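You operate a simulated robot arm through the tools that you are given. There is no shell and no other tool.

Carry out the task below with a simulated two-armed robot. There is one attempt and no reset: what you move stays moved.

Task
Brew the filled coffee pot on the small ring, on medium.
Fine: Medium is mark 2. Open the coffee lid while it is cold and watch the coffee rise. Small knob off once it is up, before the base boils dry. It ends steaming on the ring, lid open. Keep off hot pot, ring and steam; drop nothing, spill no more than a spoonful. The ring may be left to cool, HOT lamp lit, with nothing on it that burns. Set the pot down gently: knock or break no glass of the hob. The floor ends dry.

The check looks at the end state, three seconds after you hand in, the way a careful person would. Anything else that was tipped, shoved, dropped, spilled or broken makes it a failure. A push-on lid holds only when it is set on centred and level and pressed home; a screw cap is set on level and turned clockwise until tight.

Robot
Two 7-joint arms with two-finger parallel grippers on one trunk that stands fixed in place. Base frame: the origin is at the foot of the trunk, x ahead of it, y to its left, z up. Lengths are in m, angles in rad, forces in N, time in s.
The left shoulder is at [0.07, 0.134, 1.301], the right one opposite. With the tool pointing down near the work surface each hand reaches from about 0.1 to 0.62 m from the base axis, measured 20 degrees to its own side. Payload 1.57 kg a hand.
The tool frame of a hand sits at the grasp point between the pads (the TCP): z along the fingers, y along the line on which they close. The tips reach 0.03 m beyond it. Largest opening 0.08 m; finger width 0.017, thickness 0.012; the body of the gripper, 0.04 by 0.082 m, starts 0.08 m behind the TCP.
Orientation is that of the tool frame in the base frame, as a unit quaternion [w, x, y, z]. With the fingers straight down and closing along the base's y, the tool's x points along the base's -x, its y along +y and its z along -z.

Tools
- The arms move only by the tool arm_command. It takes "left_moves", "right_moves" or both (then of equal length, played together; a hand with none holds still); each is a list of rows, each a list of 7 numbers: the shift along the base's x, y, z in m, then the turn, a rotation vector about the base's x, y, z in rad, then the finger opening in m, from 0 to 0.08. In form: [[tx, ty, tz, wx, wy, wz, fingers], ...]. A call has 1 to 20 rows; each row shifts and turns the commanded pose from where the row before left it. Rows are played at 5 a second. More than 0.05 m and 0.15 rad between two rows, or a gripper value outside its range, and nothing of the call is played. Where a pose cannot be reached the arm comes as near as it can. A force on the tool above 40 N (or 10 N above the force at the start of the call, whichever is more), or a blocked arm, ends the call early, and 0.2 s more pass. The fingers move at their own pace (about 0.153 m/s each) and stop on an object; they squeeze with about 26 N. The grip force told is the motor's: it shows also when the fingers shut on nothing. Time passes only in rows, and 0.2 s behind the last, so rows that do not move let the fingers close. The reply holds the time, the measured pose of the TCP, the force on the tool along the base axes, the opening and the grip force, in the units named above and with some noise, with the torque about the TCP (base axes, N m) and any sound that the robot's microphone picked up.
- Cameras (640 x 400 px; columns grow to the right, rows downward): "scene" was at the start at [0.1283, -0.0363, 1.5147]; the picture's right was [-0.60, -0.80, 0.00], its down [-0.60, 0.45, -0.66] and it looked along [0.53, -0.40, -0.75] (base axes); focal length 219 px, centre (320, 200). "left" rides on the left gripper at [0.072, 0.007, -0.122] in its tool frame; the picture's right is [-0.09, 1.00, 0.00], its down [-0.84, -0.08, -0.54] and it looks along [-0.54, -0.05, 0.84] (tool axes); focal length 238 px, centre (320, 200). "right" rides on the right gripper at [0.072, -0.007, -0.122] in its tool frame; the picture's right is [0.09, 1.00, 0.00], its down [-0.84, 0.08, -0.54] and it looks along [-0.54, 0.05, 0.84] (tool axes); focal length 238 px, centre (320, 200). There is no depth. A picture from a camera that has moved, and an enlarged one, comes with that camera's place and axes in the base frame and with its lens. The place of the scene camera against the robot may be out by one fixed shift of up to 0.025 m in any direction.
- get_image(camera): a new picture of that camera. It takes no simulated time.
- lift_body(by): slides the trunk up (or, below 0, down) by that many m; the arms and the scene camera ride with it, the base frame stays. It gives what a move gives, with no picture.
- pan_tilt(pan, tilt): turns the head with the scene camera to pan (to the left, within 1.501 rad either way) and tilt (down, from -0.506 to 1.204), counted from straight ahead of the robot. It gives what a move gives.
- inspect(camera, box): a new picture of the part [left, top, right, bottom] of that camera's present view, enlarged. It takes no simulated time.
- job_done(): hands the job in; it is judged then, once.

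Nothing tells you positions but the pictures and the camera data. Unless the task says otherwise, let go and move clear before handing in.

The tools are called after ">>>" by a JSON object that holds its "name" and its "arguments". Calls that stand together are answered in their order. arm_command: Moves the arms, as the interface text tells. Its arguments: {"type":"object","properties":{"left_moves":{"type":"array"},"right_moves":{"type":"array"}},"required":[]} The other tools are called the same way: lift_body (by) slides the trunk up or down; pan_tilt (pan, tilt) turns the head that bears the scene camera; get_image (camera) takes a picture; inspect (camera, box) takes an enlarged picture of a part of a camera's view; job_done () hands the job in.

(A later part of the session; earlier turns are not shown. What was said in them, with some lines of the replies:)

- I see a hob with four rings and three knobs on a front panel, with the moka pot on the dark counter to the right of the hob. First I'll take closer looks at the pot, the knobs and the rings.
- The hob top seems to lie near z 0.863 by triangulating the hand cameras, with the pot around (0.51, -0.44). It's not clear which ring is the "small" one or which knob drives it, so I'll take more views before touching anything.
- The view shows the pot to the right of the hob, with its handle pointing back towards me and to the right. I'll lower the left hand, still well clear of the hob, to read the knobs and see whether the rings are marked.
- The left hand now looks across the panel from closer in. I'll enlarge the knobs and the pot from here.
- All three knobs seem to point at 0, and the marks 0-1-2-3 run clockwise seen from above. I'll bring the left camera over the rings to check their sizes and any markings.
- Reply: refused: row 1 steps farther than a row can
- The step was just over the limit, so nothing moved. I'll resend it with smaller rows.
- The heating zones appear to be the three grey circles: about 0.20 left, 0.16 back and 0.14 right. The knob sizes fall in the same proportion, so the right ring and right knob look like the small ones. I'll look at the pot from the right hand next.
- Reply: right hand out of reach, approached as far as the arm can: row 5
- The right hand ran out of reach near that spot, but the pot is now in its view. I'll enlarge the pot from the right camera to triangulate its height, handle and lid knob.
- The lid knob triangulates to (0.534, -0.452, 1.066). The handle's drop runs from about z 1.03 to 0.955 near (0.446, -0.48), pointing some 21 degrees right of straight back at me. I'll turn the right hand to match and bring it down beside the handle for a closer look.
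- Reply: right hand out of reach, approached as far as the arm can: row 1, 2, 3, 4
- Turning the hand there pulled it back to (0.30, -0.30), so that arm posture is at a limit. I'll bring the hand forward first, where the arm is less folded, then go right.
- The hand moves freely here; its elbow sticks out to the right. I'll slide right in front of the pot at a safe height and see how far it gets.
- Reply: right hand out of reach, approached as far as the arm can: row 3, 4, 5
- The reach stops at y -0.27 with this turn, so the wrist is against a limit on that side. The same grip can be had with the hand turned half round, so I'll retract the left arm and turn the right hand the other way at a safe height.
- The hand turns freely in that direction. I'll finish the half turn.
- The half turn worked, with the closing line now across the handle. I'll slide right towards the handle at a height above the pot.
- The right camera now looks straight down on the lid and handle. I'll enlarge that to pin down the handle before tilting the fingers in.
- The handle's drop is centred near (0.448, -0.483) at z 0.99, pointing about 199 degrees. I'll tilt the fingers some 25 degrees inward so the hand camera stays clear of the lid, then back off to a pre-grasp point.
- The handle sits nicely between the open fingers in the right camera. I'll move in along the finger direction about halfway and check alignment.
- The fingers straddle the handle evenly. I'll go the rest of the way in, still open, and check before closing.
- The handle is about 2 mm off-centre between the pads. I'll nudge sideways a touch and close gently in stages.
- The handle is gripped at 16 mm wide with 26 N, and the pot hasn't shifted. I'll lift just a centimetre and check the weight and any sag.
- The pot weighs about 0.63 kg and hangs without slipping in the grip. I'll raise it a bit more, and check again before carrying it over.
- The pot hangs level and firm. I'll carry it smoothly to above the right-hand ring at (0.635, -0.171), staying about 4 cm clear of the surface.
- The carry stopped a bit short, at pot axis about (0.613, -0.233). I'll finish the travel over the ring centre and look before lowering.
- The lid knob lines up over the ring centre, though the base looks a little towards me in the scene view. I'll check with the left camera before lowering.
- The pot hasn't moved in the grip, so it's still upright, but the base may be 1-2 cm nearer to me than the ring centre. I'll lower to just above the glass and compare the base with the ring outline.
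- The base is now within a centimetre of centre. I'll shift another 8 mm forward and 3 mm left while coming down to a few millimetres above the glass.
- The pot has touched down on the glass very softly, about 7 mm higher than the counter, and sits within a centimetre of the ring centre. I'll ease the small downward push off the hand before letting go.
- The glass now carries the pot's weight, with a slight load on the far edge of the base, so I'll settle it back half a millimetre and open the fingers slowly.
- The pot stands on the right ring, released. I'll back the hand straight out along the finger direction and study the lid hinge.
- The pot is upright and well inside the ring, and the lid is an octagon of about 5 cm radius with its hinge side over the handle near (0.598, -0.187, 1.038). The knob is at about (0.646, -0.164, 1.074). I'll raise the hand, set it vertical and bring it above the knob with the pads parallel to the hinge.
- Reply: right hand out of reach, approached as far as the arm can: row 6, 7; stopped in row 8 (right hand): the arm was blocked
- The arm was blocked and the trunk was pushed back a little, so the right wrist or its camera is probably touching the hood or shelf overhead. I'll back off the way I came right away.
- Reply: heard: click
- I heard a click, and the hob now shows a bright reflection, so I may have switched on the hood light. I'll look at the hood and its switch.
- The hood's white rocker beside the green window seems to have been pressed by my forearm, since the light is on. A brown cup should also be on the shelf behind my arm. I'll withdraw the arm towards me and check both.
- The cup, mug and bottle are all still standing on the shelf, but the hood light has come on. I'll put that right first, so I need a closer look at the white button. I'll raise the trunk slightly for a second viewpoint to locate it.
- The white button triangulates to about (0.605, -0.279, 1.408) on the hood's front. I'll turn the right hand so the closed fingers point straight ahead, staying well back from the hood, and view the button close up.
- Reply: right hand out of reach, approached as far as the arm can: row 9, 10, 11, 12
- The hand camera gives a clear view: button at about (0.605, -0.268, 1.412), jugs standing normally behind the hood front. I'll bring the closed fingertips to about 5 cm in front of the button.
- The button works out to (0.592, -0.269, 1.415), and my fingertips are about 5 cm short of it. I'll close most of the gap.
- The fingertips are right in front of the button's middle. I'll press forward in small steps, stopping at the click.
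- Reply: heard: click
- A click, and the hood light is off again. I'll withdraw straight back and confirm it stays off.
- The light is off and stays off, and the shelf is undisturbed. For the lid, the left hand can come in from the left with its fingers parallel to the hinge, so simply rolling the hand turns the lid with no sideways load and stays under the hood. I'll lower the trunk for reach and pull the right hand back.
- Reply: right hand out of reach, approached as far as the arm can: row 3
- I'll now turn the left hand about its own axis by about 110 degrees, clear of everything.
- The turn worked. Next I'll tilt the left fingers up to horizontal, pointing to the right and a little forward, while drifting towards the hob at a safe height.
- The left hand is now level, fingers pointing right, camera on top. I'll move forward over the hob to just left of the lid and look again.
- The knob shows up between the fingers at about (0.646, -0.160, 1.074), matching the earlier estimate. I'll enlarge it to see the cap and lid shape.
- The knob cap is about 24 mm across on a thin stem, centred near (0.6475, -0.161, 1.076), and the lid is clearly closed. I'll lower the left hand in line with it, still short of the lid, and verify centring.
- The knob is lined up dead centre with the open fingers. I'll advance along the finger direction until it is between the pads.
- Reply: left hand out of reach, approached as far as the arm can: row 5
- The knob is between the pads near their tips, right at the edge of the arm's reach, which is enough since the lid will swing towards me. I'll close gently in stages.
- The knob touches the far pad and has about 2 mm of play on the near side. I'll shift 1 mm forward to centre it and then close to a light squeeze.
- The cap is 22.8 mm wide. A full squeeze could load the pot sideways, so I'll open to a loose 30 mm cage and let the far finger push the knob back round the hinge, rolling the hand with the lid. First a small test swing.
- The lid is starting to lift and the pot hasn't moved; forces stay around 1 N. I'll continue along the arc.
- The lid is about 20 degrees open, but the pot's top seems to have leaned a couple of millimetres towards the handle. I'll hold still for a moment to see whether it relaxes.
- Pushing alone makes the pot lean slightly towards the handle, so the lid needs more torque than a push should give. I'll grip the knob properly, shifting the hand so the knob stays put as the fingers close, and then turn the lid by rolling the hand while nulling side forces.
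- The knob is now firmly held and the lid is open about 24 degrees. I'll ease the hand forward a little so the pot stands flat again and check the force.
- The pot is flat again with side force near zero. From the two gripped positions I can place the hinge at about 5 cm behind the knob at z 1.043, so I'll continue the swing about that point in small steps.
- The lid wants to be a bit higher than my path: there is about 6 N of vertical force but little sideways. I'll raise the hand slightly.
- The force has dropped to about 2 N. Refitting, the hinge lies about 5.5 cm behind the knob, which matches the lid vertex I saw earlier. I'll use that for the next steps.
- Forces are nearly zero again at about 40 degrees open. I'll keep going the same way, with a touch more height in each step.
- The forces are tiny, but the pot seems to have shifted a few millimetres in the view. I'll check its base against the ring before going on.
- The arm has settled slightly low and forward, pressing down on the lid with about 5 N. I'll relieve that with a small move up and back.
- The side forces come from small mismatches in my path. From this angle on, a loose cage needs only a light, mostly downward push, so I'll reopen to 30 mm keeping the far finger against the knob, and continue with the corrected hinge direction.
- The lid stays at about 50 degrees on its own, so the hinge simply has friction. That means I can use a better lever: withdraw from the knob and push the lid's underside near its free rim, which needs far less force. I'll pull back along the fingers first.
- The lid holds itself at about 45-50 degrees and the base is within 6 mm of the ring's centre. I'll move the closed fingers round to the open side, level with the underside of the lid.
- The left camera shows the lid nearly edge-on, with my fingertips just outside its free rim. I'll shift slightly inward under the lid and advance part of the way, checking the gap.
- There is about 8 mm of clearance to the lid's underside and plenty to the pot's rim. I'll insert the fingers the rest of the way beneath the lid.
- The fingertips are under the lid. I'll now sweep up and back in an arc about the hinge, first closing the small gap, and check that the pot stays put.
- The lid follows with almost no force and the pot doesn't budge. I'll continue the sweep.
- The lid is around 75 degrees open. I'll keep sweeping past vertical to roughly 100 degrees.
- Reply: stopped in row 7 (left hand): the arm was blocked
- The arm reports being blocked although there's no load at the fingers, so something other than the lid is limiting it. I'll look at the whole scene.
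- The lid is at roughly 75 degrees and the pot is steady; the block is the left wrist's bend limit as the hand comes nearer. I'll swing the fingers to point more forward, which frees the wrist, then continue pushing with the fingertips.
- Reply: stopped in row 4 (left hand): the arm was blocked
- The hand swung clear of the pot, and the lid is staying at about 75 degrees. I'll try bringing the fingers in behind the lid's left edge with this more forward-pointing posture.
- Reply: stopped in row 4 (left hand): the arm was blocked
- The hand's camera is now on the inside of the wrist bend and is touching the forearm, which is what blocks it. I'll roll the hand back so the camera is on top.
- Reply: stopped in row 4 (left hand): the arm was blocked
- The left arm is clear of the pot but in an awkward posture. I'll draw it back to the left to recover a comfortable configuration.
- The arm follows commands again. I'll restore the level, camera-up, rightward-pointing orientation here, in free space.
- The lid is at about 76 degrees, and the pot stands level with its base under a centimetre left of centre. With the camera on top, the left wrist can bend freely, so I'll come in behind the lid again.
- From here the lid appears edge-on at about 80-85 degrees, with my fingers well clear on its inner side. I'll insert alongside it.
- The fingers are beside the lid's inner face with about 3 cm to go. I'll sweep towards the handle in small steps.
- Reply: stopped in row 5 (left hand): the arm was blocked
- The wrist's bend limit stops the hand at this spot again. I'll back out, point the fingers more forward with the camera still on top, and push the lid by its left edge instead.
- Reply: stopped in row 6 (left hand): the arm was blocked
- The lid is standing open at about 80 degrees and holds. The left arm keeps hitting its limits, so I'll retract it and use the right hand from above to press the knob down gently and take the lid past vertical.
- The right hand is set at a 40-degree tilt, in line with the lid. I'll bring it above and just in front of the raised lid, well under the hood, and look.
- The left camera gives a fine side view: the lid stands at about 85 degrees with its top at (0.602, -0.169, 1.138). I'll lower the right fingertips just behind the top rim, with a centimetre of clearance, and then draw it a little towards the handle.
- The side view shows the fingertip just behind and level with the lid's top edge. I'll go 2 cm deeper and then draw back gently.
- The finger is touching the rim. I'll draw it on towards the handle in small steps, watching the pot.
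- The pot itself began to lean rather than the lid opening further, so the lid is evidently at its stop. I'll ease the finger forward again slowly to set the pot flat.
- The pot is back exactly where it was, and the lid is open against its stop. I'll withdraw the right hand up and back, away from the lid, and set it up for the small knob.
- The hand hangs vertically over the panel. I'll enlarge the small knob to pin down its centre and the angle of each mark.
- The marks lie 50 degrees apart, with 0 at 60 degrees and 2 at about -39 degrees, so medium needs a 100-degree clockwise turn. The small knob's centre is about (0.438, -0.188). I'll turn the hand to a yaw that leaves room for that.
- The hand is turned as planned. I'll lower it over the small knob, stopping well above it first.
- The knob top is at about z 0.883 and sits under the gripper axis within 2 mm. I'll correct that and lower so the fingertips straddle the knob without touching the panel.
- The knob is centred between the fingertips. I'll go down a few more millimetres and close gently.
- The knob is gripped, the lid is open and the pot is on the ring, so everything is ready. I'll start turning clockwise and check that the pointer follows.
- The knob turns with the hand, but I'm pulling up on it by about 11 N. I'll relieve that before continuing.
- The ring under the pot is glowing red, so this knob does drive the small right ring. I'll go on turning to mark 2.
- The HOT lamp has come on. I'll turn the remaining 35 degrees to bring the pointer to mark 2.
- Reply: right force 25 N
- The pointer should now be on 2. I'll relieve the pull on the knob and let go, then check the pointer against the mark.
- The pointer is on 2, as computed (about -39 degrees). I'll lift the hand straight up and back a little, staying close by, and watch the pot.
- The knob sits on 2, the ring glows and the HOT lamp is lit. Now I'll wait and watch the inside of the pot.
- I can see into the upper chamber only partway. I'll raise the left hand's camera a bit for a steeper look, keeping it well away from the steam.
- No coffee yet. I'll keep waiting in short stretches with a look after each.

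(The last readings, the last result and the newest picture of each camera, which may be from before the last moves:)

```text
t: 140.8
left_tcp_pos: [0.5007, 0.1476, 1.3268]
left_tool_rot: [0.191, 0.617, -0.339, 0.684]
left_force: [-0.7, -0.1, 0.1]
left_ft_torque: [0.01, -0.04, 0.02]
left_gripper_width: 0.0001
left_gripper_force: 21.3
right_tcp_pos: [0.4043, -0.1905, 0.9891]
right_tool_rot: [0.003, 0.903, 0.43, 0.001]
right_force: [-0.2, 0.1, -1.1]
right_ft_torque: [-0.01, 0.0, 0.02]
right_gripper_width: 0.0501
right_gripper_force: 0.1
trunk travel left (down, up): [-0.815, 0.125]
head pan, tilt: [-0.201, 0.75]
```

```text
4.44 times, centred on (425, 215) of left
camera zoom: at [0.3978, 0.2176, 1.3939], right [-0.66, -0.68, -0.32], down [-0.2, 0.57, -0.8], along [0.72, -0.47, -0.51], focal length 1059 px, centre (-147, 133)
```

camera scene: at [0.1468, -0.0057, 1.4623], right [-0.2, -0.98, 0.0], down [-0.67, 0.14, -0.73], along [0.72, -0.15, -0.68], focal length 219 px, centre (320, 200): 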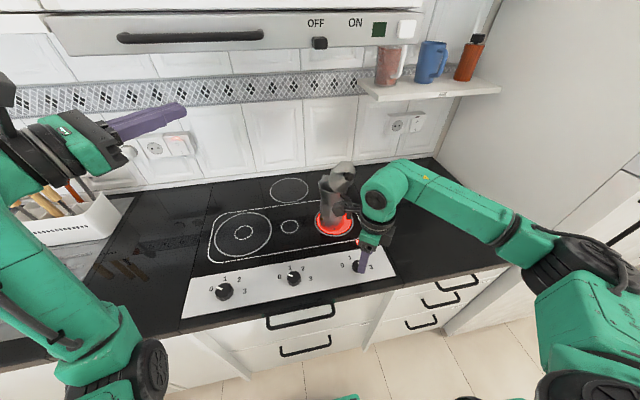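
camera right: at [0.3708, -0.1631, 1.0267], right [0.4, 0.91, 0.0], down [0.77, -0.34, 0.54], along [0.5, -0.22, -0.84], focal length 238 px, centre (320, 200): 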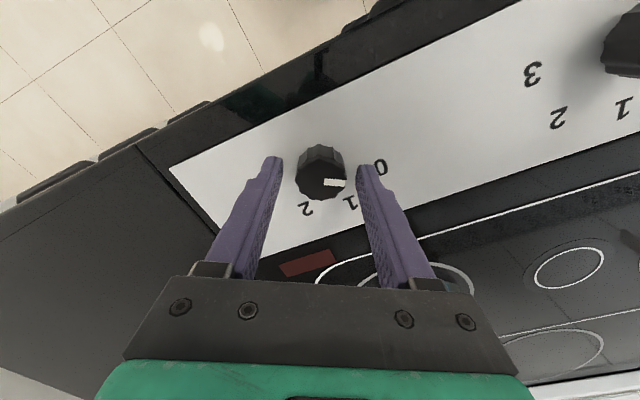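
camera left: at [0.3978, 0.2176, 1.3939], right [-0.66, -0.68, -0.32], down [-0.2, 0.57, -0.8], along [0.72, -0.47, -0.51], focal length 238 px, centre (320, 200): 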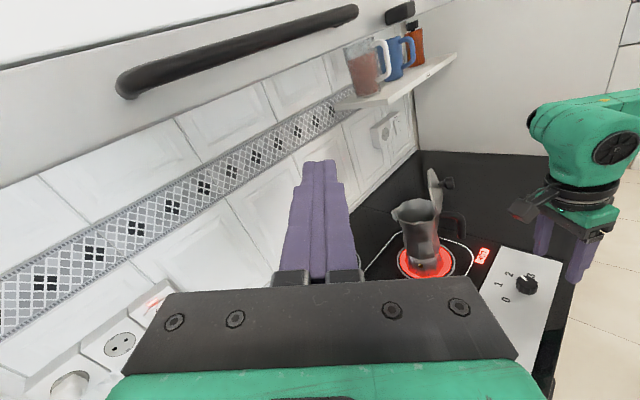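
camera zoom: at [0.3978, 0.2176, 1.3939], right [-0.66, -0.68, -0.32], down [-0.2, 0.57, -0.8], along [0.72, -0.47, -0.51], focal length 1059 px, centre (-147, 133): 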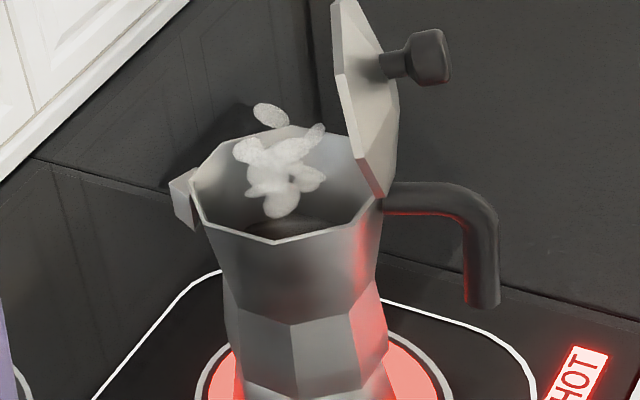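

Steam has appeared and dark coffee is showing at the bottom of the chamber. I'll bring the right hand back down over the small knob now, ready to turn it off, and check the level.

>>> {"name": "arm_command", "arguments": {"right_moves": [[0.016, -0.0003, -0.02, 0, 0, 0, 0.05], [0.016, 0, -0.03, 0, 0, 0, 0.05], [0, 0, -0.03, 0, 0, 0, 0.05], [0, 0, -0.009, 0, 0, 0, 0.05]]}}

>>> {"name": "inspect", "arguments": {"camera": "left", "box": [380, 170, 470, 260]}}

>>> {"name": "inspect", "arguments": {"camera": "right", "box": [220, 90, 420, 250]}}

```text
t: 141.8
left_tcp_pos: [0.5024, 0.1483, 1.3261]
left_tool_rot: [0.191, 0.618, -0.339, 0.683]
left_force: [0.0, 0.2, 0.3]
left_ft_torque: [0.0, 0.02, 0.0]
left_gripper_width: 0.0
left_gripper_force: 21.1
right_tcp_pos: [0.4363, -0.1912, 0.9006]
right_tool_rot: [0.003, 0.902, 0.431, 0.0]
right_force: [-0.7, -0.8, -0.2]
right_ft_torque: [-0.05, -0.01, 0.0]
right_gripper_width: 0.0499
right_gripper_force: 0.2
trunk travel left (down, up): [-0.815, 0.125]
head pan, tilt: [-0.201, 0.75]
```

```text
4.44 times, centred on (425, 215) of left
camera zoom: at [0.3979, 0.2177, 1.3939], right [-0.66, -0.68, -0.32], down [-0.2, 0.57, -0.8], along [0.72, -0.47, -0.51], focal length 1059 px, centre (-147, 133)
```

zoom: 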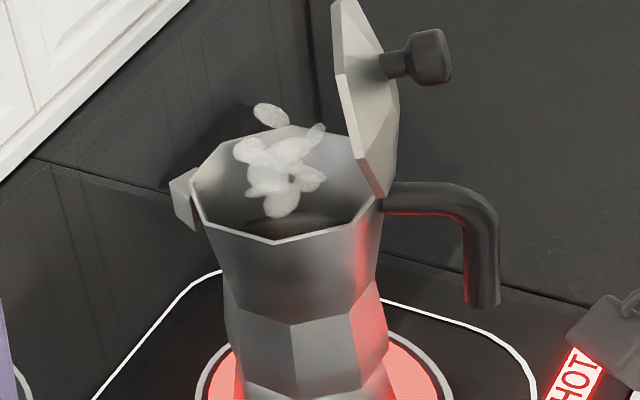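

```text
2.50 times, centred on (320, 170) of right
camera zoom: at [0.4763, -0.1315, 1.022], right [0.83, -0.55, 0.01], down [-0.47, -0.7, 0.54], along [-0.3, -0.46, -0.84], focal length 596 px, centre (320, 275)
```

zoom: 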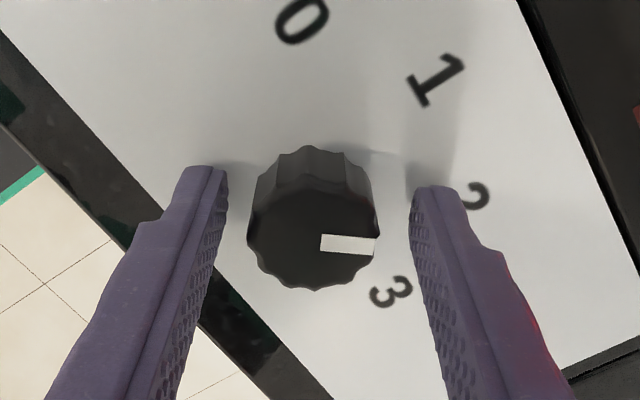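

The coffee is rising. I'll grip the knob now and keep watching the level.

>>> {"name": "arm_command", "arguments": {"right_moves": [[-0.0015, 0.001, 0, 0, 0, 0, 0.044], [0, 0, 0, 0, 0, 0, 0.036], [0, 0, 0, 0, 0, 0, 0.032], [0, 0, 0, 0, 0, 0, 0.02], [0, 0, 0, 0, 0, 0, 0.02]]}}

>>> {"name": "inspect", "arguments": {"camera": "left", "box": [390, 180, 450, 230]}}

```text
t: 143.0
left_tcp_pos: [0.5021, 0.1485, 1.3269]
left_tool_rot: [0.192, 0.617, -0.341, 0.683]
left_force: [-0.9, -0.1, 0.2]
left_ft_torque: [0.0, 0.02, -0.04]
left_gripper_width: 0.0
left_gripper_force: 21.5
right_tcp_pos: [0.4346, -0.1908, 0.9018]
right_tool_rot: [0.003, 0.903, 0.43, 0.001]
right_force: [0.3, 0.0, -0.3]
right_ft_torque: [0.26, 0.29, 0.0]
right_gripper_width: 0.0319
right_gripper_force: 40.4
trunk travel left (down, up): [-0.815, 0.125]
head pan, tilt: [-0.201, 0.75]
```

```text
8.00 times, centred on (420, 205) of left
camera zoom: at [0.398, 0.2175, 1.3939], right [-0.66, -0.68, -0.32], down [-0.2, 0.57, -0.8], along [0.72, -0.47, -0.51], focal length 1907 px, centre (-480, 160)
```

zoom: 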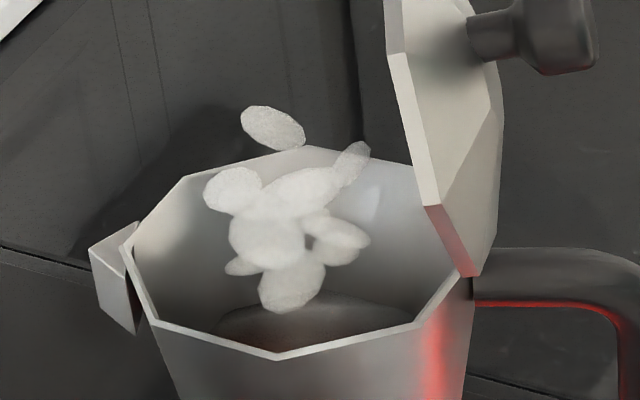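

>>> {"name": "arm_command", "arguments": {"right_moves": [[0, 0, 0, 0, 0, 0, 0.02], [0, 0, 0, 0, 0, 0, 0.02], [0, 0, 0, 0, 0, 0, 0.02], [0, 0, 0, 0, 0, 0, 0.02], [0, 0, 0, 0, 0, 0, 0.02]]}}

>>> {"name": "inspect", "arguments": {"camera": "left", "box": [390, 180, 450, 230]}}

>>> {"name": "inspect", "arguments": {"camera": "left", "box": [390, 210, 470, 290]}}

```text
t: 144.2
left_tcp_pos: [0.5008, 0.1484, 1.3258]
left_tool_rot: [0.192, 0.617, -0.341, 0.683]
left_force: [-0.3, -0.5, 1.2]
left_ft_torque: [0.02, -0.01, -0.01]
left_gripper_width: 0.0001
left_gripper_force: 21.5
right_tcp_pos: [0.4349, -0.1906, 0.9003]
right_tool_rot: [0.003, 0.903, 0.431, 0.0]
right_force: [-0.4, -0.1, -0.9]
right_ft_torque: [0.29, 0.31, 0.01]
right_gripper_width: 0.0316
right_gripper_force: 40.4
trunk travel left (down, up): [-0.815, 0.125]
head pan, tilt: [-0.201, 0.75]
```

```text
8.00 times, centred on (420, 205) of left
camera zoom: at [0.398, 0.2175, 1.3939], right [-0.66, -0.68, -0.32], down [-0.2, 0.57, -0.8], along [0.72, -0.47, -0.51], focal length 1907 px, centre (-480, 160)
```

zoom: 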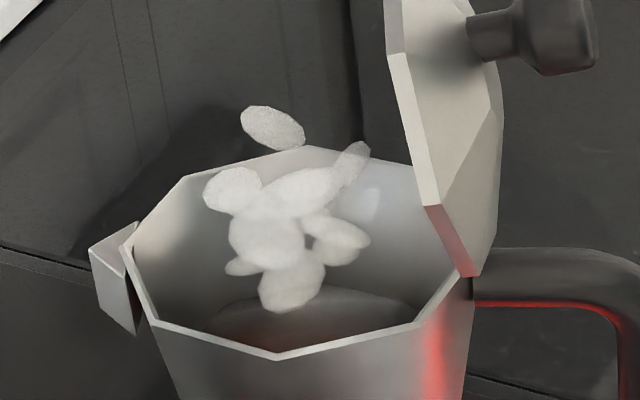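

```text
5.00 times, centred on (430, 250) of left
camera zoom: at [0.398, 0.2175, 1.3939], right [-0.66, -0.68, -0.32], down [-0.2, 0.57, -0.8], along [0.72, -0.47, -0.51], focal length 1192 px, centre (-230, -50)
```

zoom: 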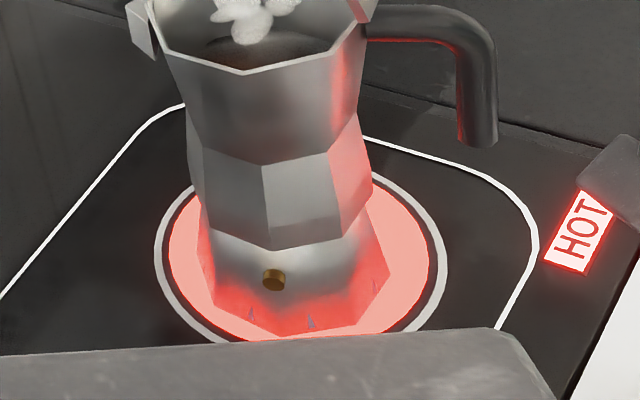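

>>> {"name": "arm_command", "arguments": {"right_moves": [[0, 0, 0, 0, 0, 0, 0.02], [0, 0, 0, 0, 0, 0, 0.02], [0, 0, 0, 0, 0, 0, 0.02], [0, 0, 0, 0, 0, 0, 0.02], [0, 0, 0, 0, 0, 0, 0.02], [0, 0, 0, 0, 0, 0, 0.02], [0, 0, 0, 0, 0, 0, 0.02], [0, 0, 0, 0, 0, 0, 0.02]]}}

>>> {"name": "inspect", "arguments": {"camera": "left", "box": [390, 180, 450, 230]}}

```text
t: 146.0
left_tcp_pos: [0.501, 0.1471, 1.3257]
left_tool_rot: [0.191, 0.617, -0.34, 0.683]
left_force: [-0.7, 0.3, 0.0]
left_ft_torque: [-0.01, -0.01, -0.02]
left_gripper_width: 0.0002
left_gripper_force: 21.6
right_tcp_pos: [0.4343, -0.1899, 0.9008]
right_tool_rot: [0.003, 0.902, 0.431, 0.0]
right_force: [-0.9, 0.5, -1.9]
right_ft_torque: [0.22, 0.29, 0.01]
right_gripper_width: 0.0315
right_gripper_force: 40.2
trunk travel left (down, up): [-0.815, 0.125]
head pan, tilt: [-0.201, 0.75]
```

```text
8.00 times, centred on (420, 205) of left
camera zoom: at [0.398, 0.2175, 1.3939], right [-0.66, -0.68, -0.32], down [-0.2, 0.57, -0.8], along [0.72, -0.47, -0.51], focal length 1907 px, centre (-480, 160)
```

zoom: 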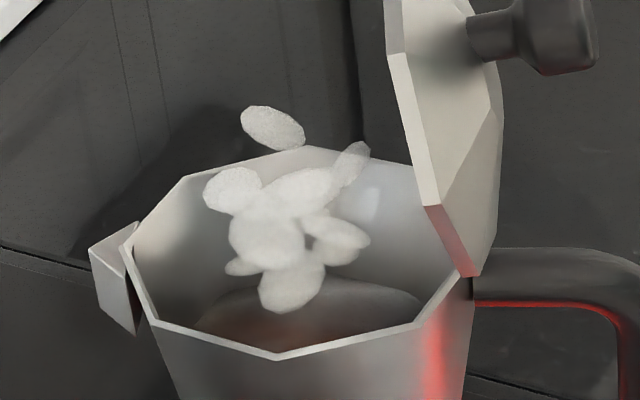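

>>> {"name": "arm_command", "arguments": {"right_moves": [[0, 0, 0, 0, 0, 0, 0.02], [0, 0, 0, 0, 0, 0, 0.02], [0, 0, 0, 0, 0, 0, 0.02], [0, 0, 0, 0, 0, 0, 0.02], [0, 0, 0, 0, 0, 0, 0.02], [0, 0, 0, 0, 0, 0, 0.02], [0, 0, 0, 0, 0, 0, 0.02], [0, 0, 0, 0, 0, 0, 0.02], [0, 0, 0, 0, 0, 0, 0.02]]}}

>>> {"name": "inspect", "arguments": {"camera": "left", "box": [390, 180, 450, 230]}}

```text
t: 148.0
left_tcp_pos: [0.5029, 0.1475, 1.3259]
left_tool_rot: [0.192, 0.617, -0.34, 0.683]
left_force: [-0.3, 0.7, 0.2]
left_ft_torque: [0.01, 0.02, 0.01]
left_gripper_width: 0.0002
left_gripper_force: 20.7
right_tcp_pos: [0.4338, -0.1904, 0.9003]
right_tool_rot: [0.002, 0.903, 0.431, 0.0]
right_force: [-1.3, 0.7, -2.9]
right_ft_torque: [0.23, 0.32, -0.01]
right_gripper_width: 0.0315
right_gripper_force: 40.6
trunk travel left (down, up): [-0.815, 0.125]
head pan, tilt: [-0.201, 0.75]
```

```text
8.00 times, centred on (420, 205) of left
camera zoom: at [0.3979, 0.2175, 1.3939], right [-0.66, -0.68, -0.32], down [-0.2, 0.57, -0.8], along [0.72, -0.47, -0.51], focal length 1907 px, centre (-480, 160)
```

zoom: 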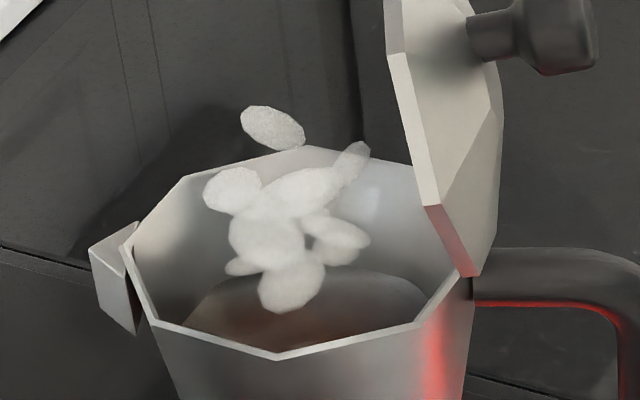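

>>> {"name": "arm_command", "arguments": {"right_moves": [[0, 0, 0, 0, 0, 0, 0.02], [0, 0, 0, 0, 0, 0, 0.02], [0, 0, 0, 0, 0, 0, 0.02], [0, 0, 0, 0, 0, 0, 0.02], [0, 0, 0, 0, 0, 0, 0.02], [0, 0, 0, 0, 0, 0, 0.02], [0, 0, 0, 0, 0, 0, 0.02], [0, 0, 0, 0, 0, 0, 0.02], [0, 0, 0, 0, 0, 0, 0.02]]}}

>>> {"name": "inspect", "arguments": {"camera": "left", "box": [390, 180, 450, 230]}}

```text
t: 150.0
left_tcp_pos: [0.5021, 0.1477, 1.3273]
left_tool_rot: [0.192, 0.617, -0.34, 0.683]
left_force: [0.1, 0.4, -0.3]
left_ft_torque: [0.02, 0.02, 0.04]
left_gripper_width: 0.0
left_gripper_force: 21.1
right_tcp_pos: [0.4343, -0.1892, 0.9007]
right_tool_rot: [0.003, 0.903, 0.43, 0.001]
right_force: [-2.3, 0.3, -4.1]
right_ft_torque: [0.22, 0.34, 0.02]
right_gripper_width: 0.0318
right_gripper_force: 40.1
trunk travel left (down, up): [-0.815, 0.125]
head pan, tilt: [-0.201, 0.75]
```

```text
8.00 times, centred on (420, 205) of left
camera zoom: at [0.3979, 0.2175, 1.3939], right [-0.66, -0.68, -0.32], down [-0.2, 0.57, -0.8], along [0.72, -0.47, -0.51], focal length 1907 px, centre (-480, 160)
```

zoom: 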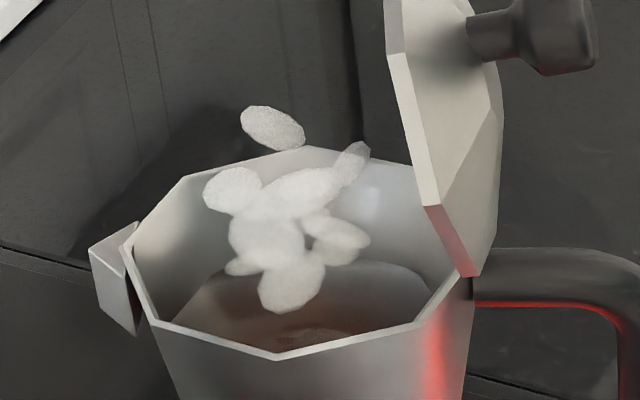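

>>> {"name": "arm_command", "arguments": {"right_moves": [[0, 0, 0, 0, 0, 0, 0.02], [0, 0, 0, 0, 0, 0, 0.02], [0, 0, 0, 0, 0, 0, 0.02], [0, 0, 0, 0, 0, 0, 0.02], [0, 0, 0, 0, 0, 0, 0.02], [0, 0, 0, 0, 0, 0, 0.02], [0, 0, 0, 0, 0, 0, 0.02], [0, 0, 0, 0, 0, 0, 0.02], [0, 0, 0, 0, 0, 0, 0.02]]}}

>>> {"name": "inspect", "arguments": {"camera": "left", "box": [390, 180, 450, 230]}}

```text
t: 152.0
left_tcp_pos: [0.5023, 0.1477, 1.3272]
left_tool_rot: [0.191, 0.618, -0.339, 0.683]
left_force: [-0.2, 0.5, -0.5]
left_ft_torque: [0.01, 0.02, -0.01]
left_gripper_width: 0.0
left_gripper_force: 21.2
right_tcp_pos: [0.4344, -0.1911, 0.9012]
right_tool_rot: [0.003, 0.903, 0.431, 0.0]
right_force: [-1.4, 1.2, -3.0]
right_ft_torque: [0.21, 0.33, 0.01]
right_gripper_width: 0.0317
right_gripper_force: 40.7
trunk travel left (down, up): [-0.815, 0.125]
head pan, tilt: [-0.201, 0.75]
```

```text
8.00 times, centred on (420, 205) of left
camera zoom: at [0.3979, 0.2175, 1.3939], right [-0.66, -0.68, -0.32], down [-0.2, 0.57, -0.8], along [0.72, -0.47, -0.51], focal length 1907 px, centre (-480, 160)
```

zoom: 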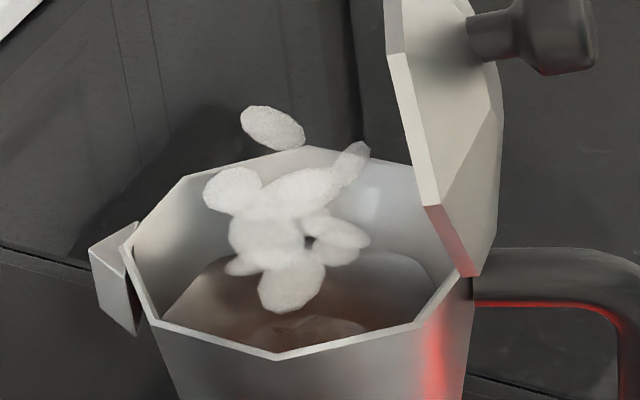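

>>> {"name": "arm_command", "arguments": {"right_moves": [[0, 0, 0, 0, 0, 0, 0.02], [0, 0, 0, 0, 0, 0, 0.02], [0, 0, 0, 0, 0, 0, 0.02], [0, 0, 0, 0, 0, 0, 0.02], [0, 0, 0, 0, 0, 0, 0.02], [0, 0, 0, 0, 0, 0, 0.02], [0, 0, 0, 0, 0, 0, 0.02], [0, 0, 0, 0, 0, 0, 0.02], [0, 0, 0, 0, 0, 0, 0.02]]}}

>>> {"name": "inspect", "arguments": {"camera": "left", "box": [390, 180, 450, 230]}}

```text
t: 154.0
left_tcp_pos: [0.5013, 0.1465, 1.3273]
left_tool_rot: [0.191, 0.617, -0.34, 0.683]
left_force: [-0.8, 0.4, -0.2]
left_ft_torque: [-0.04, 0.0, 0.0]
left_gripper_width: 0.0001
left_gripper_force: 21.3
right_tcp_pos: [0.4345, -0.1911, 0.9002]
right_tool_rot: [0.003, 0.902, 0.431, 0.0]
right_force: [-1.3, 0.6, -3.9]
right_ft_torque: [0.22, 0.33, 0.02]
right_gripper_width: 0.0317
right_gripper_force: 39.8
trunk travel left (down, up): [-0.815, 0.125]
head pan, tilt: [-0.201, 0.75]
```

```text
8.00 times, centred on (420, 205) of left
camera zoom: at [0.3979, 0.2175, 1.3939], right [-0.66, -0.68, -0.32], down [-0.2, 0.57, -0.8], along [0.72, -0.47, -0.51], focal length 1907 px, centre (-480, 160)
```

zoom: 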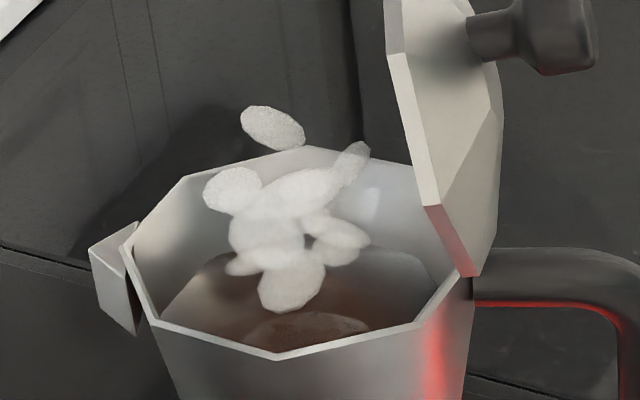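

>>> {"name": "arm_command", "arguments": {"right_moves": [[0, 0, 0, 0, 0, 0, 0.02], [0, 0, 0, 0, 0, 0, 0.02], [0, 0, 0, 0, 0, 0, 0.02], [0, 0, 0, 0, 0, 0, 0.02], [0, 0, 0, 0, 0, 0, 0.02]]}}

>>> {"name": "inspect", "arguments": {"camera": "left", "box": [390, 180, 450, 230]}}

```text
t: 155.2
left_tcp_pos: [0.5012, 0.1473, 1.3274]
left_tool_rot: [0.192, 0.617, -0.34, 0.683]
left_force: [0.0, 0.7, 0.2]
left_ft_torque: [0.0, -0.01, -0.04]
left_gripper_width: 0.0
left_gripper_force: 21.1
right_tcp_pos: [0.4353, -0.191, 0.9011]
right_tool_rot: [0.002, 0.903, 0.43, 0.0]
right_force: [-2.3, 0.9, -4.2]
right_ft_torque: [0.28, 0.34, 0.01]
right_gripper_width: 0.0318
right_gripper_force: 40.9
trunk travel left (down, up): [-0.815, 0.125]
head pan, tilt: [-0.201, 0.75]
```

```text
8.00 times, centred on (420, 205) of left
camera zoom: at [0.3979, 0.2175, 1.3939], right [-0.66, -0.68, -0.32], down [-0.2, 0.57, -0.8], along [0.72, -0.47, -0.51], focal length 1907 px, centre (-480, 160)
```

zoom: 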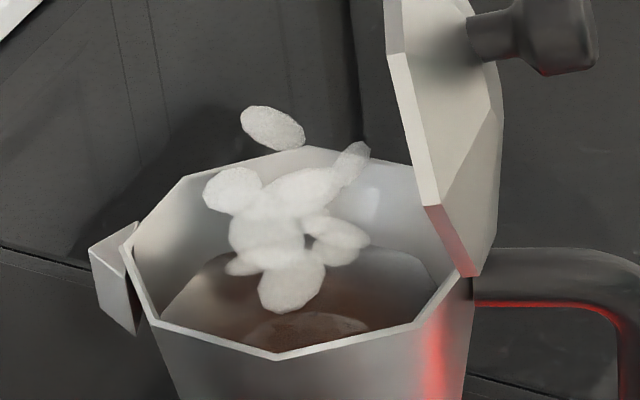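

The level has stopped rising, so the coffee is up. Turning the small knob back to 0 now.

>>> {"name": "arm_command", "arguments": {"right_moves": [[0, 0, 0, 0, 0, 0.1454, 0.02], [0, 0, 0, 0, 0, 0.1454, 0.02], [0, 0, 0, 0, 0, 0.1454, 0.02], [0, 0, 0, 0, 0, 0.1454, 0.02], [0, 0, 0, 0, 0, 0.1454, 0.02], [0, 0, 0, 0, 0, 0.1454, 0.02], [0, 0, 0, 0, 0, 0.1454, 0.02], [0, 0, 0, 0, 0, 0.1454, 0.02], [0, 0, 0, 0, 0, 0.1454, 0.02], [0, 0, 0, 0, 0, 0.1454, 0.02], [0, 0, 0, 0, 0, 0.1454, 0.02], [0, 0, 0, 0, 0, 0.1454, 0.02], [0, 0, 0, 0, 0, 0, 0.02]]}}

>>> {"name": "inspect", "arguments": {"camera": "right", "box": [220, 90, 420, 250]}}

>>> {"name": "inspect", "arguments": {"camera": "left", "box": [370, 160, 490, 300]}}

```text
t: 158.0
left_tcp_pos: [0.5015, 0.1489, 1.3261]
left_tool_rot: [0.191, 0.618, -0.339, 0.683]
left_force: [0.9, -0.6, 0.3]
left_ft_torque: [0.02, -0.02, 0.02]
left_gripper_width: 0.0
left_gripper_force: 21.1
right_tcp_pos: [0.436, -0.191, 0.9001]
right_tool_rot: [0.002, 0.25, 0.968, 0.002]
right_force: [6.1, -6.5, 17.0]
right_ft_torque: [-0.07, 0.93, -0.08]
right_gripper_width: 0.0318
right_gripper_force: 40.7
trunk travel left (down, up): [-0.815, 0.125]
head pan, tilt: [-0.201, 0.75]
```

```text
2.50 times, centred on (320, 170) of right
camera zoom: at [0.3696, -0.1628, 1.0223], right [0.4, 0.92, 0.01], down [0.77, -0.34, 0.55], along [0.5, -0.21, -0.84], focal length 596 px, centre (320, 275)
```

zoom: 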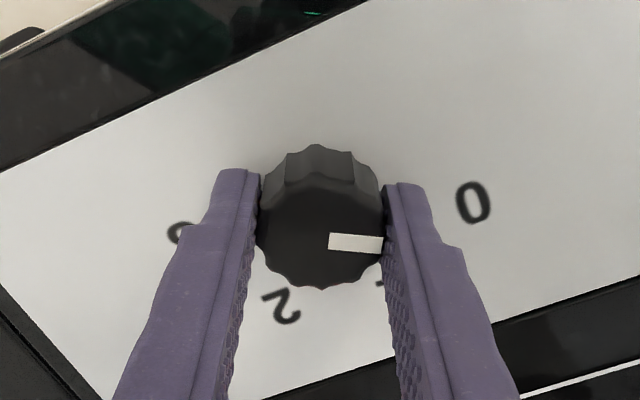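

```text
2.86 times, centred on (430, 230) of left
camera zoom: at [0.3976, 0.2169, 1.3942], right [-0.66, -0.68, -0.32], down [-0.2, 0.57, -0.8], along [0.72, -0.47, -0.51], focal length 681 px, centre (6, 114)
```

zoom: 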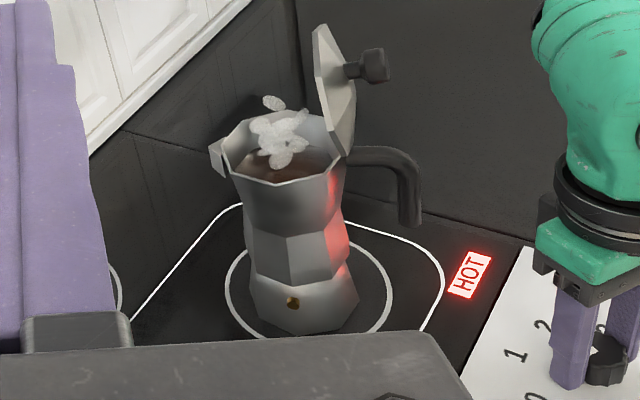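

The ring's glow is gone, only the HOT lamp stays lit, and the pointer is back at 0 exactly as at the start. I'll relieve the hand's pressure and let go of the knob.

>>> {"name": "arm_command", "arguments": {"right_moves": [[0.0004, -0.0004, 0.0008, 0, 0, 0, 0.02], [0.0002, -0.0002, 0.0006, 0, 0, 0, 0.02], [0, 0, 0, 0, 0, 0, 0.03], [0, 0, 0, 0, 0, 0, 0.034], [0, 0, 0, 0, 0, 0, 0.042], [0, 0, 0, 0, 0, 0, 0.05]]}}

>>> {"name": "inspect", "arguments": {"camera": "right", "box": [220, 90, 420, 250]}}

>>> {"name": "inspect", "arguments": {"camera": "left", "box": [370, 160, 490, 300]}}

```text
t: 159.4
left_tcp_pos: [0.5015, 0.1478, 1.326]
left_tool_rot: [0.192, 0.617, -0.34, 0.683]
left_force: [0.1, 0.2, -0.3]
left_ft_torque: [-0.02, -0.01, -0.02]
left_gripper_width: 0.0
left_gripper_force: 21.2
right_tcp_pos: [0.4353, -0.1899, 0.9016]
right_tool_rot: [0.001, 0.251, 0.968, 0.002]
right_force: [-0.1, 1.3, 0.0]
right_ft_torque: [0.01, 0.01, -0.01]
right_gripper_width: 0.05
right_gripper_force: 0.2
trunk travel left (down, up): [-0.815, 0.125]
head pan, tilt: [-0.201, 0.75]
```

```text
2.50 times, centred on (320, 170) of right
camera zoom: at [0.3692, -0.1621, 1.0235], right [0.4, 0.92, 0.0], down [0.77, -0.34, 0.54], along [0.5, -0.21, -0.84], focal length 596 px, centre (320, 275)
```

zoom: 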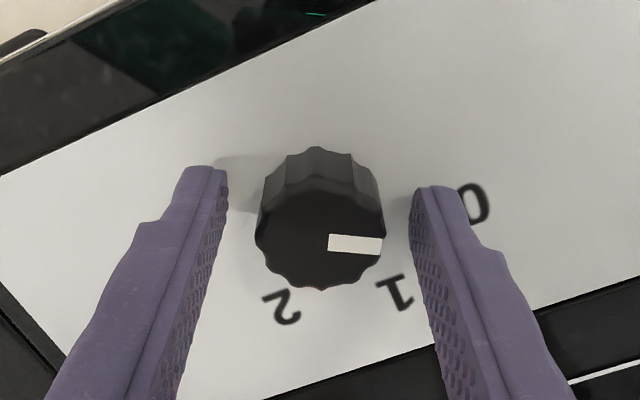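

```text
2.86 times, centred on (430, 230) of left
camera zoom: at [0.3975, 0.2178, 1.3939], right [-0.66, -0.68, -0.32], down [-0.2, 0.57, -0.8], along [0.72, -0.47, -0.51], focal length 681 px, centre (6, 114)
```

zoom: 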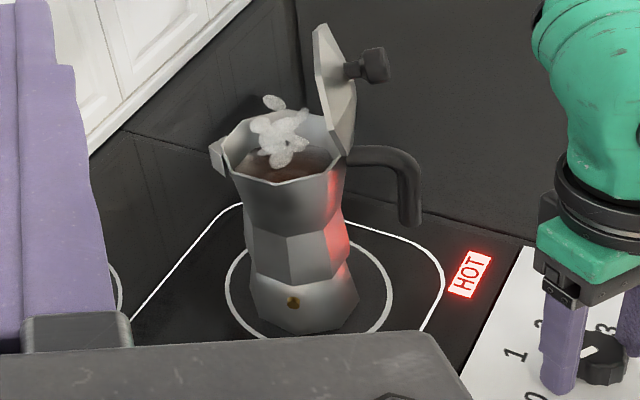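

The knob is free and at 0. I'll raise the right hand and move both hands well clear.

>>> {"name": "arm_command", "arguments": {"right_moves": [[0, 0, 0.025, 0, 0, 0, 0.05], [-0.01, 0, 0.04, 0, 0, 0, 0.05], [-0.03, 0, 0.035, 0, 0, 0, 0.05], [-0.03, -0.01, 0.035, 0, 0, 0, 0.05], [-0.03, -0.01, 0.03, 0, 0, 0, 0.05], [-0.03, -0.01, 0.03, 0, 0, 0, 0.05]], "left_moves": [[-0.01, 0.01, -0.01, 0, 0, 0, 0.0], [-0.02, 0.02, -0.01, 0, 0, 0, 0.0], [-0.02, 0.02, -0.01, 0, 0, 0, 0.0], [-0.02, 0.02, -0.01, 0, 0, 0, 0.0], [0, 0, 0, 0, 0, 0, 0.0], [0, 0, 0, 0, 0, 0, 0.0]]}}

>>> {"name": "get_image", "arguments": {"camera": "scene"}}

>>> {"name": "inspect", "arguments": {"camera": "scene", "box": [290, 150, 410, 290]}}

>>> {"name": "get_image", "arguments": {"camera": "left"}}

>>> {"name": "get_image", "arguments": {"camera": "right"}}

```text
t: 160.8
left_tcp_pos: [0.4273, 0.2194, 1.2888]
left_tool_rot: [0.192, 0.617, -0.339, 0.684]
left_force: [-0.1, 0.7, 0.2]
left_ft_torque: [-0.01, 0.0, -0.01]
left_gripper_width: 0.0001
left_gripper_force: 21.4
right_tcp_pos: [0.3036, -0.2185, 1.0954]
right_tool_rot: [0.002, 0.25, 0.968, 0.001]
right_force: [-0.9, 0.6, 0.5]
right_ft_torque: [-0.03, -0.01, -0.04]
right_gripper_width: 0.0499
right_gripper_force: 0.1
trunk travel left (down, up): [-0.815, 0.125]
head pan, tilt: [-0.201, 0.75]
```

```text
taken
camera scene: at [0.1436, -0.0039, 1.4626], right [-0.2, -0.98, 0.0], down [-0.67, 0.13, -0.73], along [0.72, -0.15, -0.68], focal length 219 px, centre (320, 200)
```

scene: 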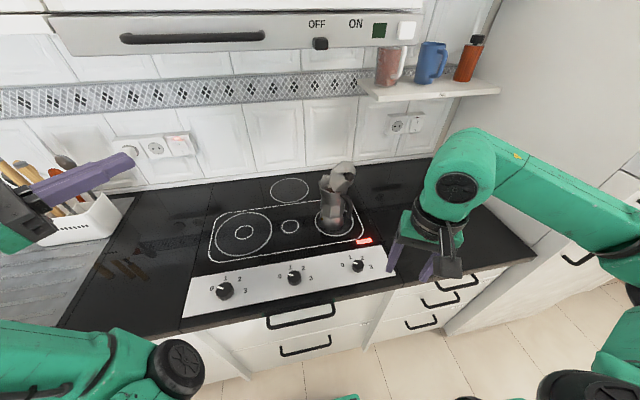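

```text
2.86 times, centred on (350, 220) of scene
camera zoom: at [0.1436, -0.0039, 1.4626], right [-0.2, -0.98, 0.0], down [-0.67, 0.13, -0.73], along [0.72, -0.15, -0.68], focal length 626 px, centre (234, 143)
```

zoom: 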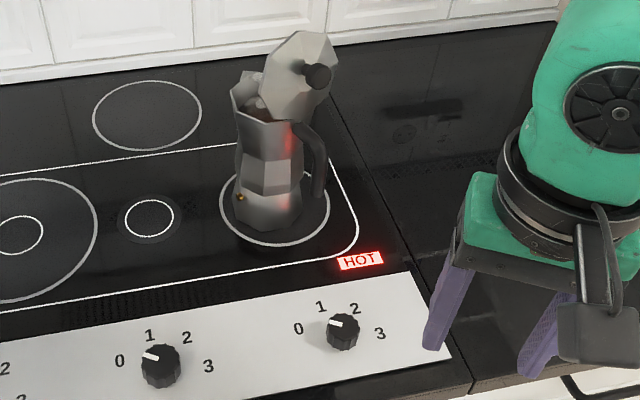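

```text
taken
camera left: at [0.3235, 0.2887, 1.3546], right [-0.66, -0.68, -0.32], down [-0.19, 0.56, -0.8], along [0.72, -0.47, -0.51], focal length 238 px, centre (320, 200)
```

left: 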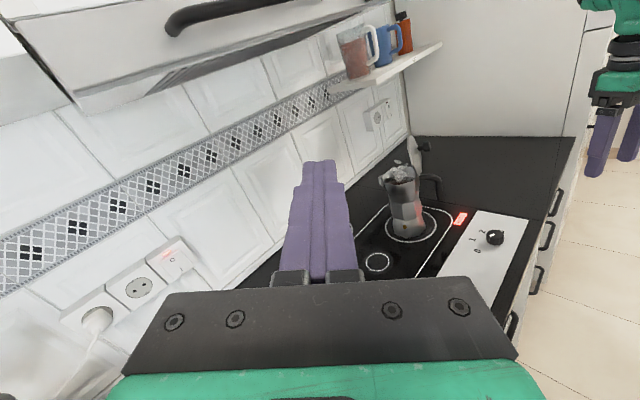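

```text
taken
camera right: at [0.2374, -0.1902, 1.216], right [0.4, 0.92, 0.0], down [0.77, -0.34, 0.55], along [0.5, -0.22, -0.84], focal length 238 px, centre (320, 200)
```

right: 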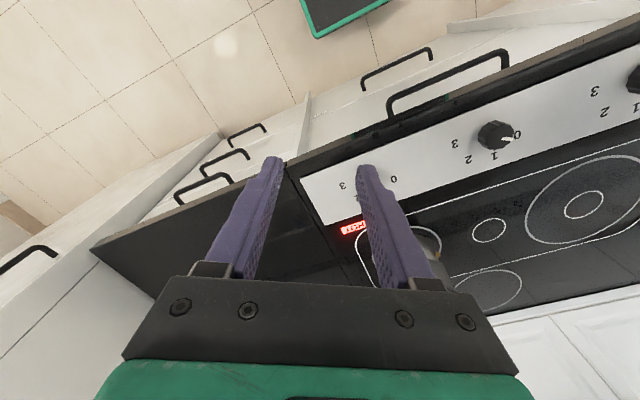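

Both hands are clear. The pot steams on the small ring with its lid open and coffee up, all knobs are at 0, the HOT lamp is lit and nothing is spilled. I'll take one last close look before handing in.

>>> {"name": "inspect", "arguments": {"camera": "left", "box": [360, 130, 530, 270]}}

>>> {"name": "inspect", "arguments": {"camera": "scene", "box": [180, 170, 420, 320]}}

>>> {"name": "inspect", "arguments": {"camera": "scene", "box": [290, 0, 510, 130]}}

```text
2.86 times, centred on (445, 200) of left
camera zoom: at [0.3235, 0.2887, 1.3546], right [-0.66, -0.68, -0.32], down [-0.19, 0.56, -0.8], along [0.72, -0.47, -0.51], focal length 681 px, centre (-37, 200)
```

zoom: 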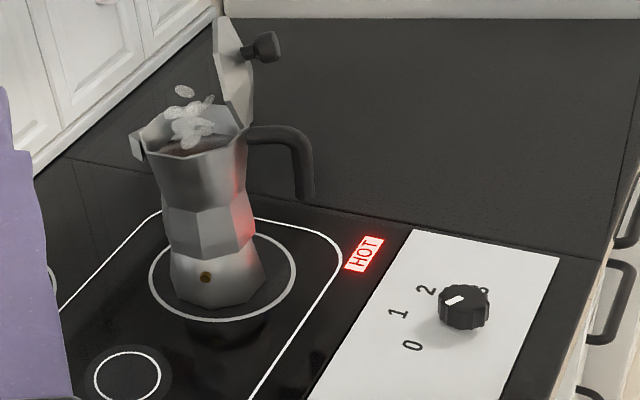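

```text
2.67 times, centred on (300, 245) of scene
camera zoom: at [0.1436, -0.0039, 1.4626], right [-0.2, -0.98, 0.0], down [-0.67, 0.13, -0.73], along [0.72, -0.15, -0.68], focal length 584 px, centre (373, 80)
```

zoom: 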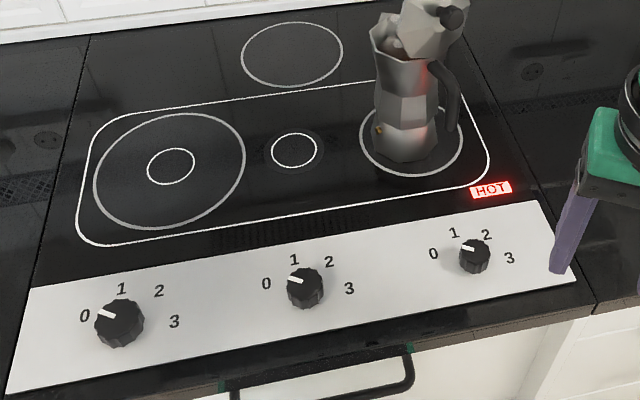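

```text
2.91 times, centred on (400, 65) of scene
camera zoom: at [0.1436, -0.0039, 1.4626], right [-0.2, -0.98, 0.0], down [-0.67, 0.13, -0.73], along [0.72, -0.15, -0.68], focal length 637 px, centre (87, 593)
```

zoom: 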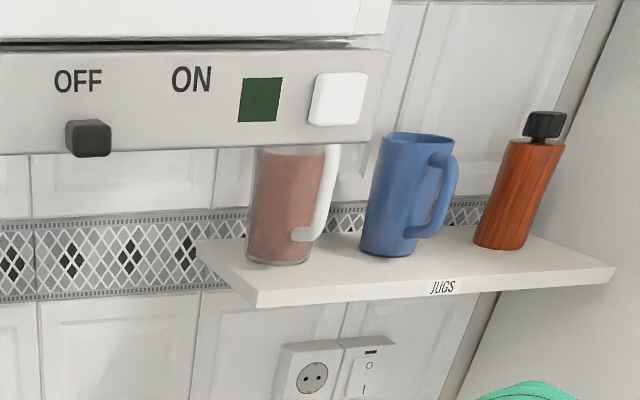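

Everything checks out: all three pointers at 0, small ring dark with HOT lit, coffee up and steaming, lid open, hood light off, and the jugs standing on their shelf. I'm handing in now.

>>> {"name": "job_done", "arguments": {}}

```text
The job is handed in.
```

The coffee is brewed. The pot stands steaming on the small (right) ring with its lid open against the stop and the coffee up. The small knob is back at 0, and only the HOT lamp is still lit. Nothing spilled that I could see on the hob or floor.

- **Ring:** nothing on the panel says which knob drives which ring. I chose the right ring as the small one by comparing ring and knob sizes. Turning the right knob made that ring glow, which confirmed the knob belongs to it.
- **Hood:** early on my right arm touched the hood and switched its light on. I pressed the button again, and it was still off when I handed in. I saw nothing out of place on the shelf beside it, though I didn't compare it exactly with the start.
- **Pot:** while I opened the lid, still cold, the pot leaned slightly and slid a few millimetres. It ended a little under a centimetre off the ring's centre, with its base fully on the ring.
- **Timing:** I turned the knob off about a second and a half after the coffee stopped rising, at which point the ring stopped glowing.
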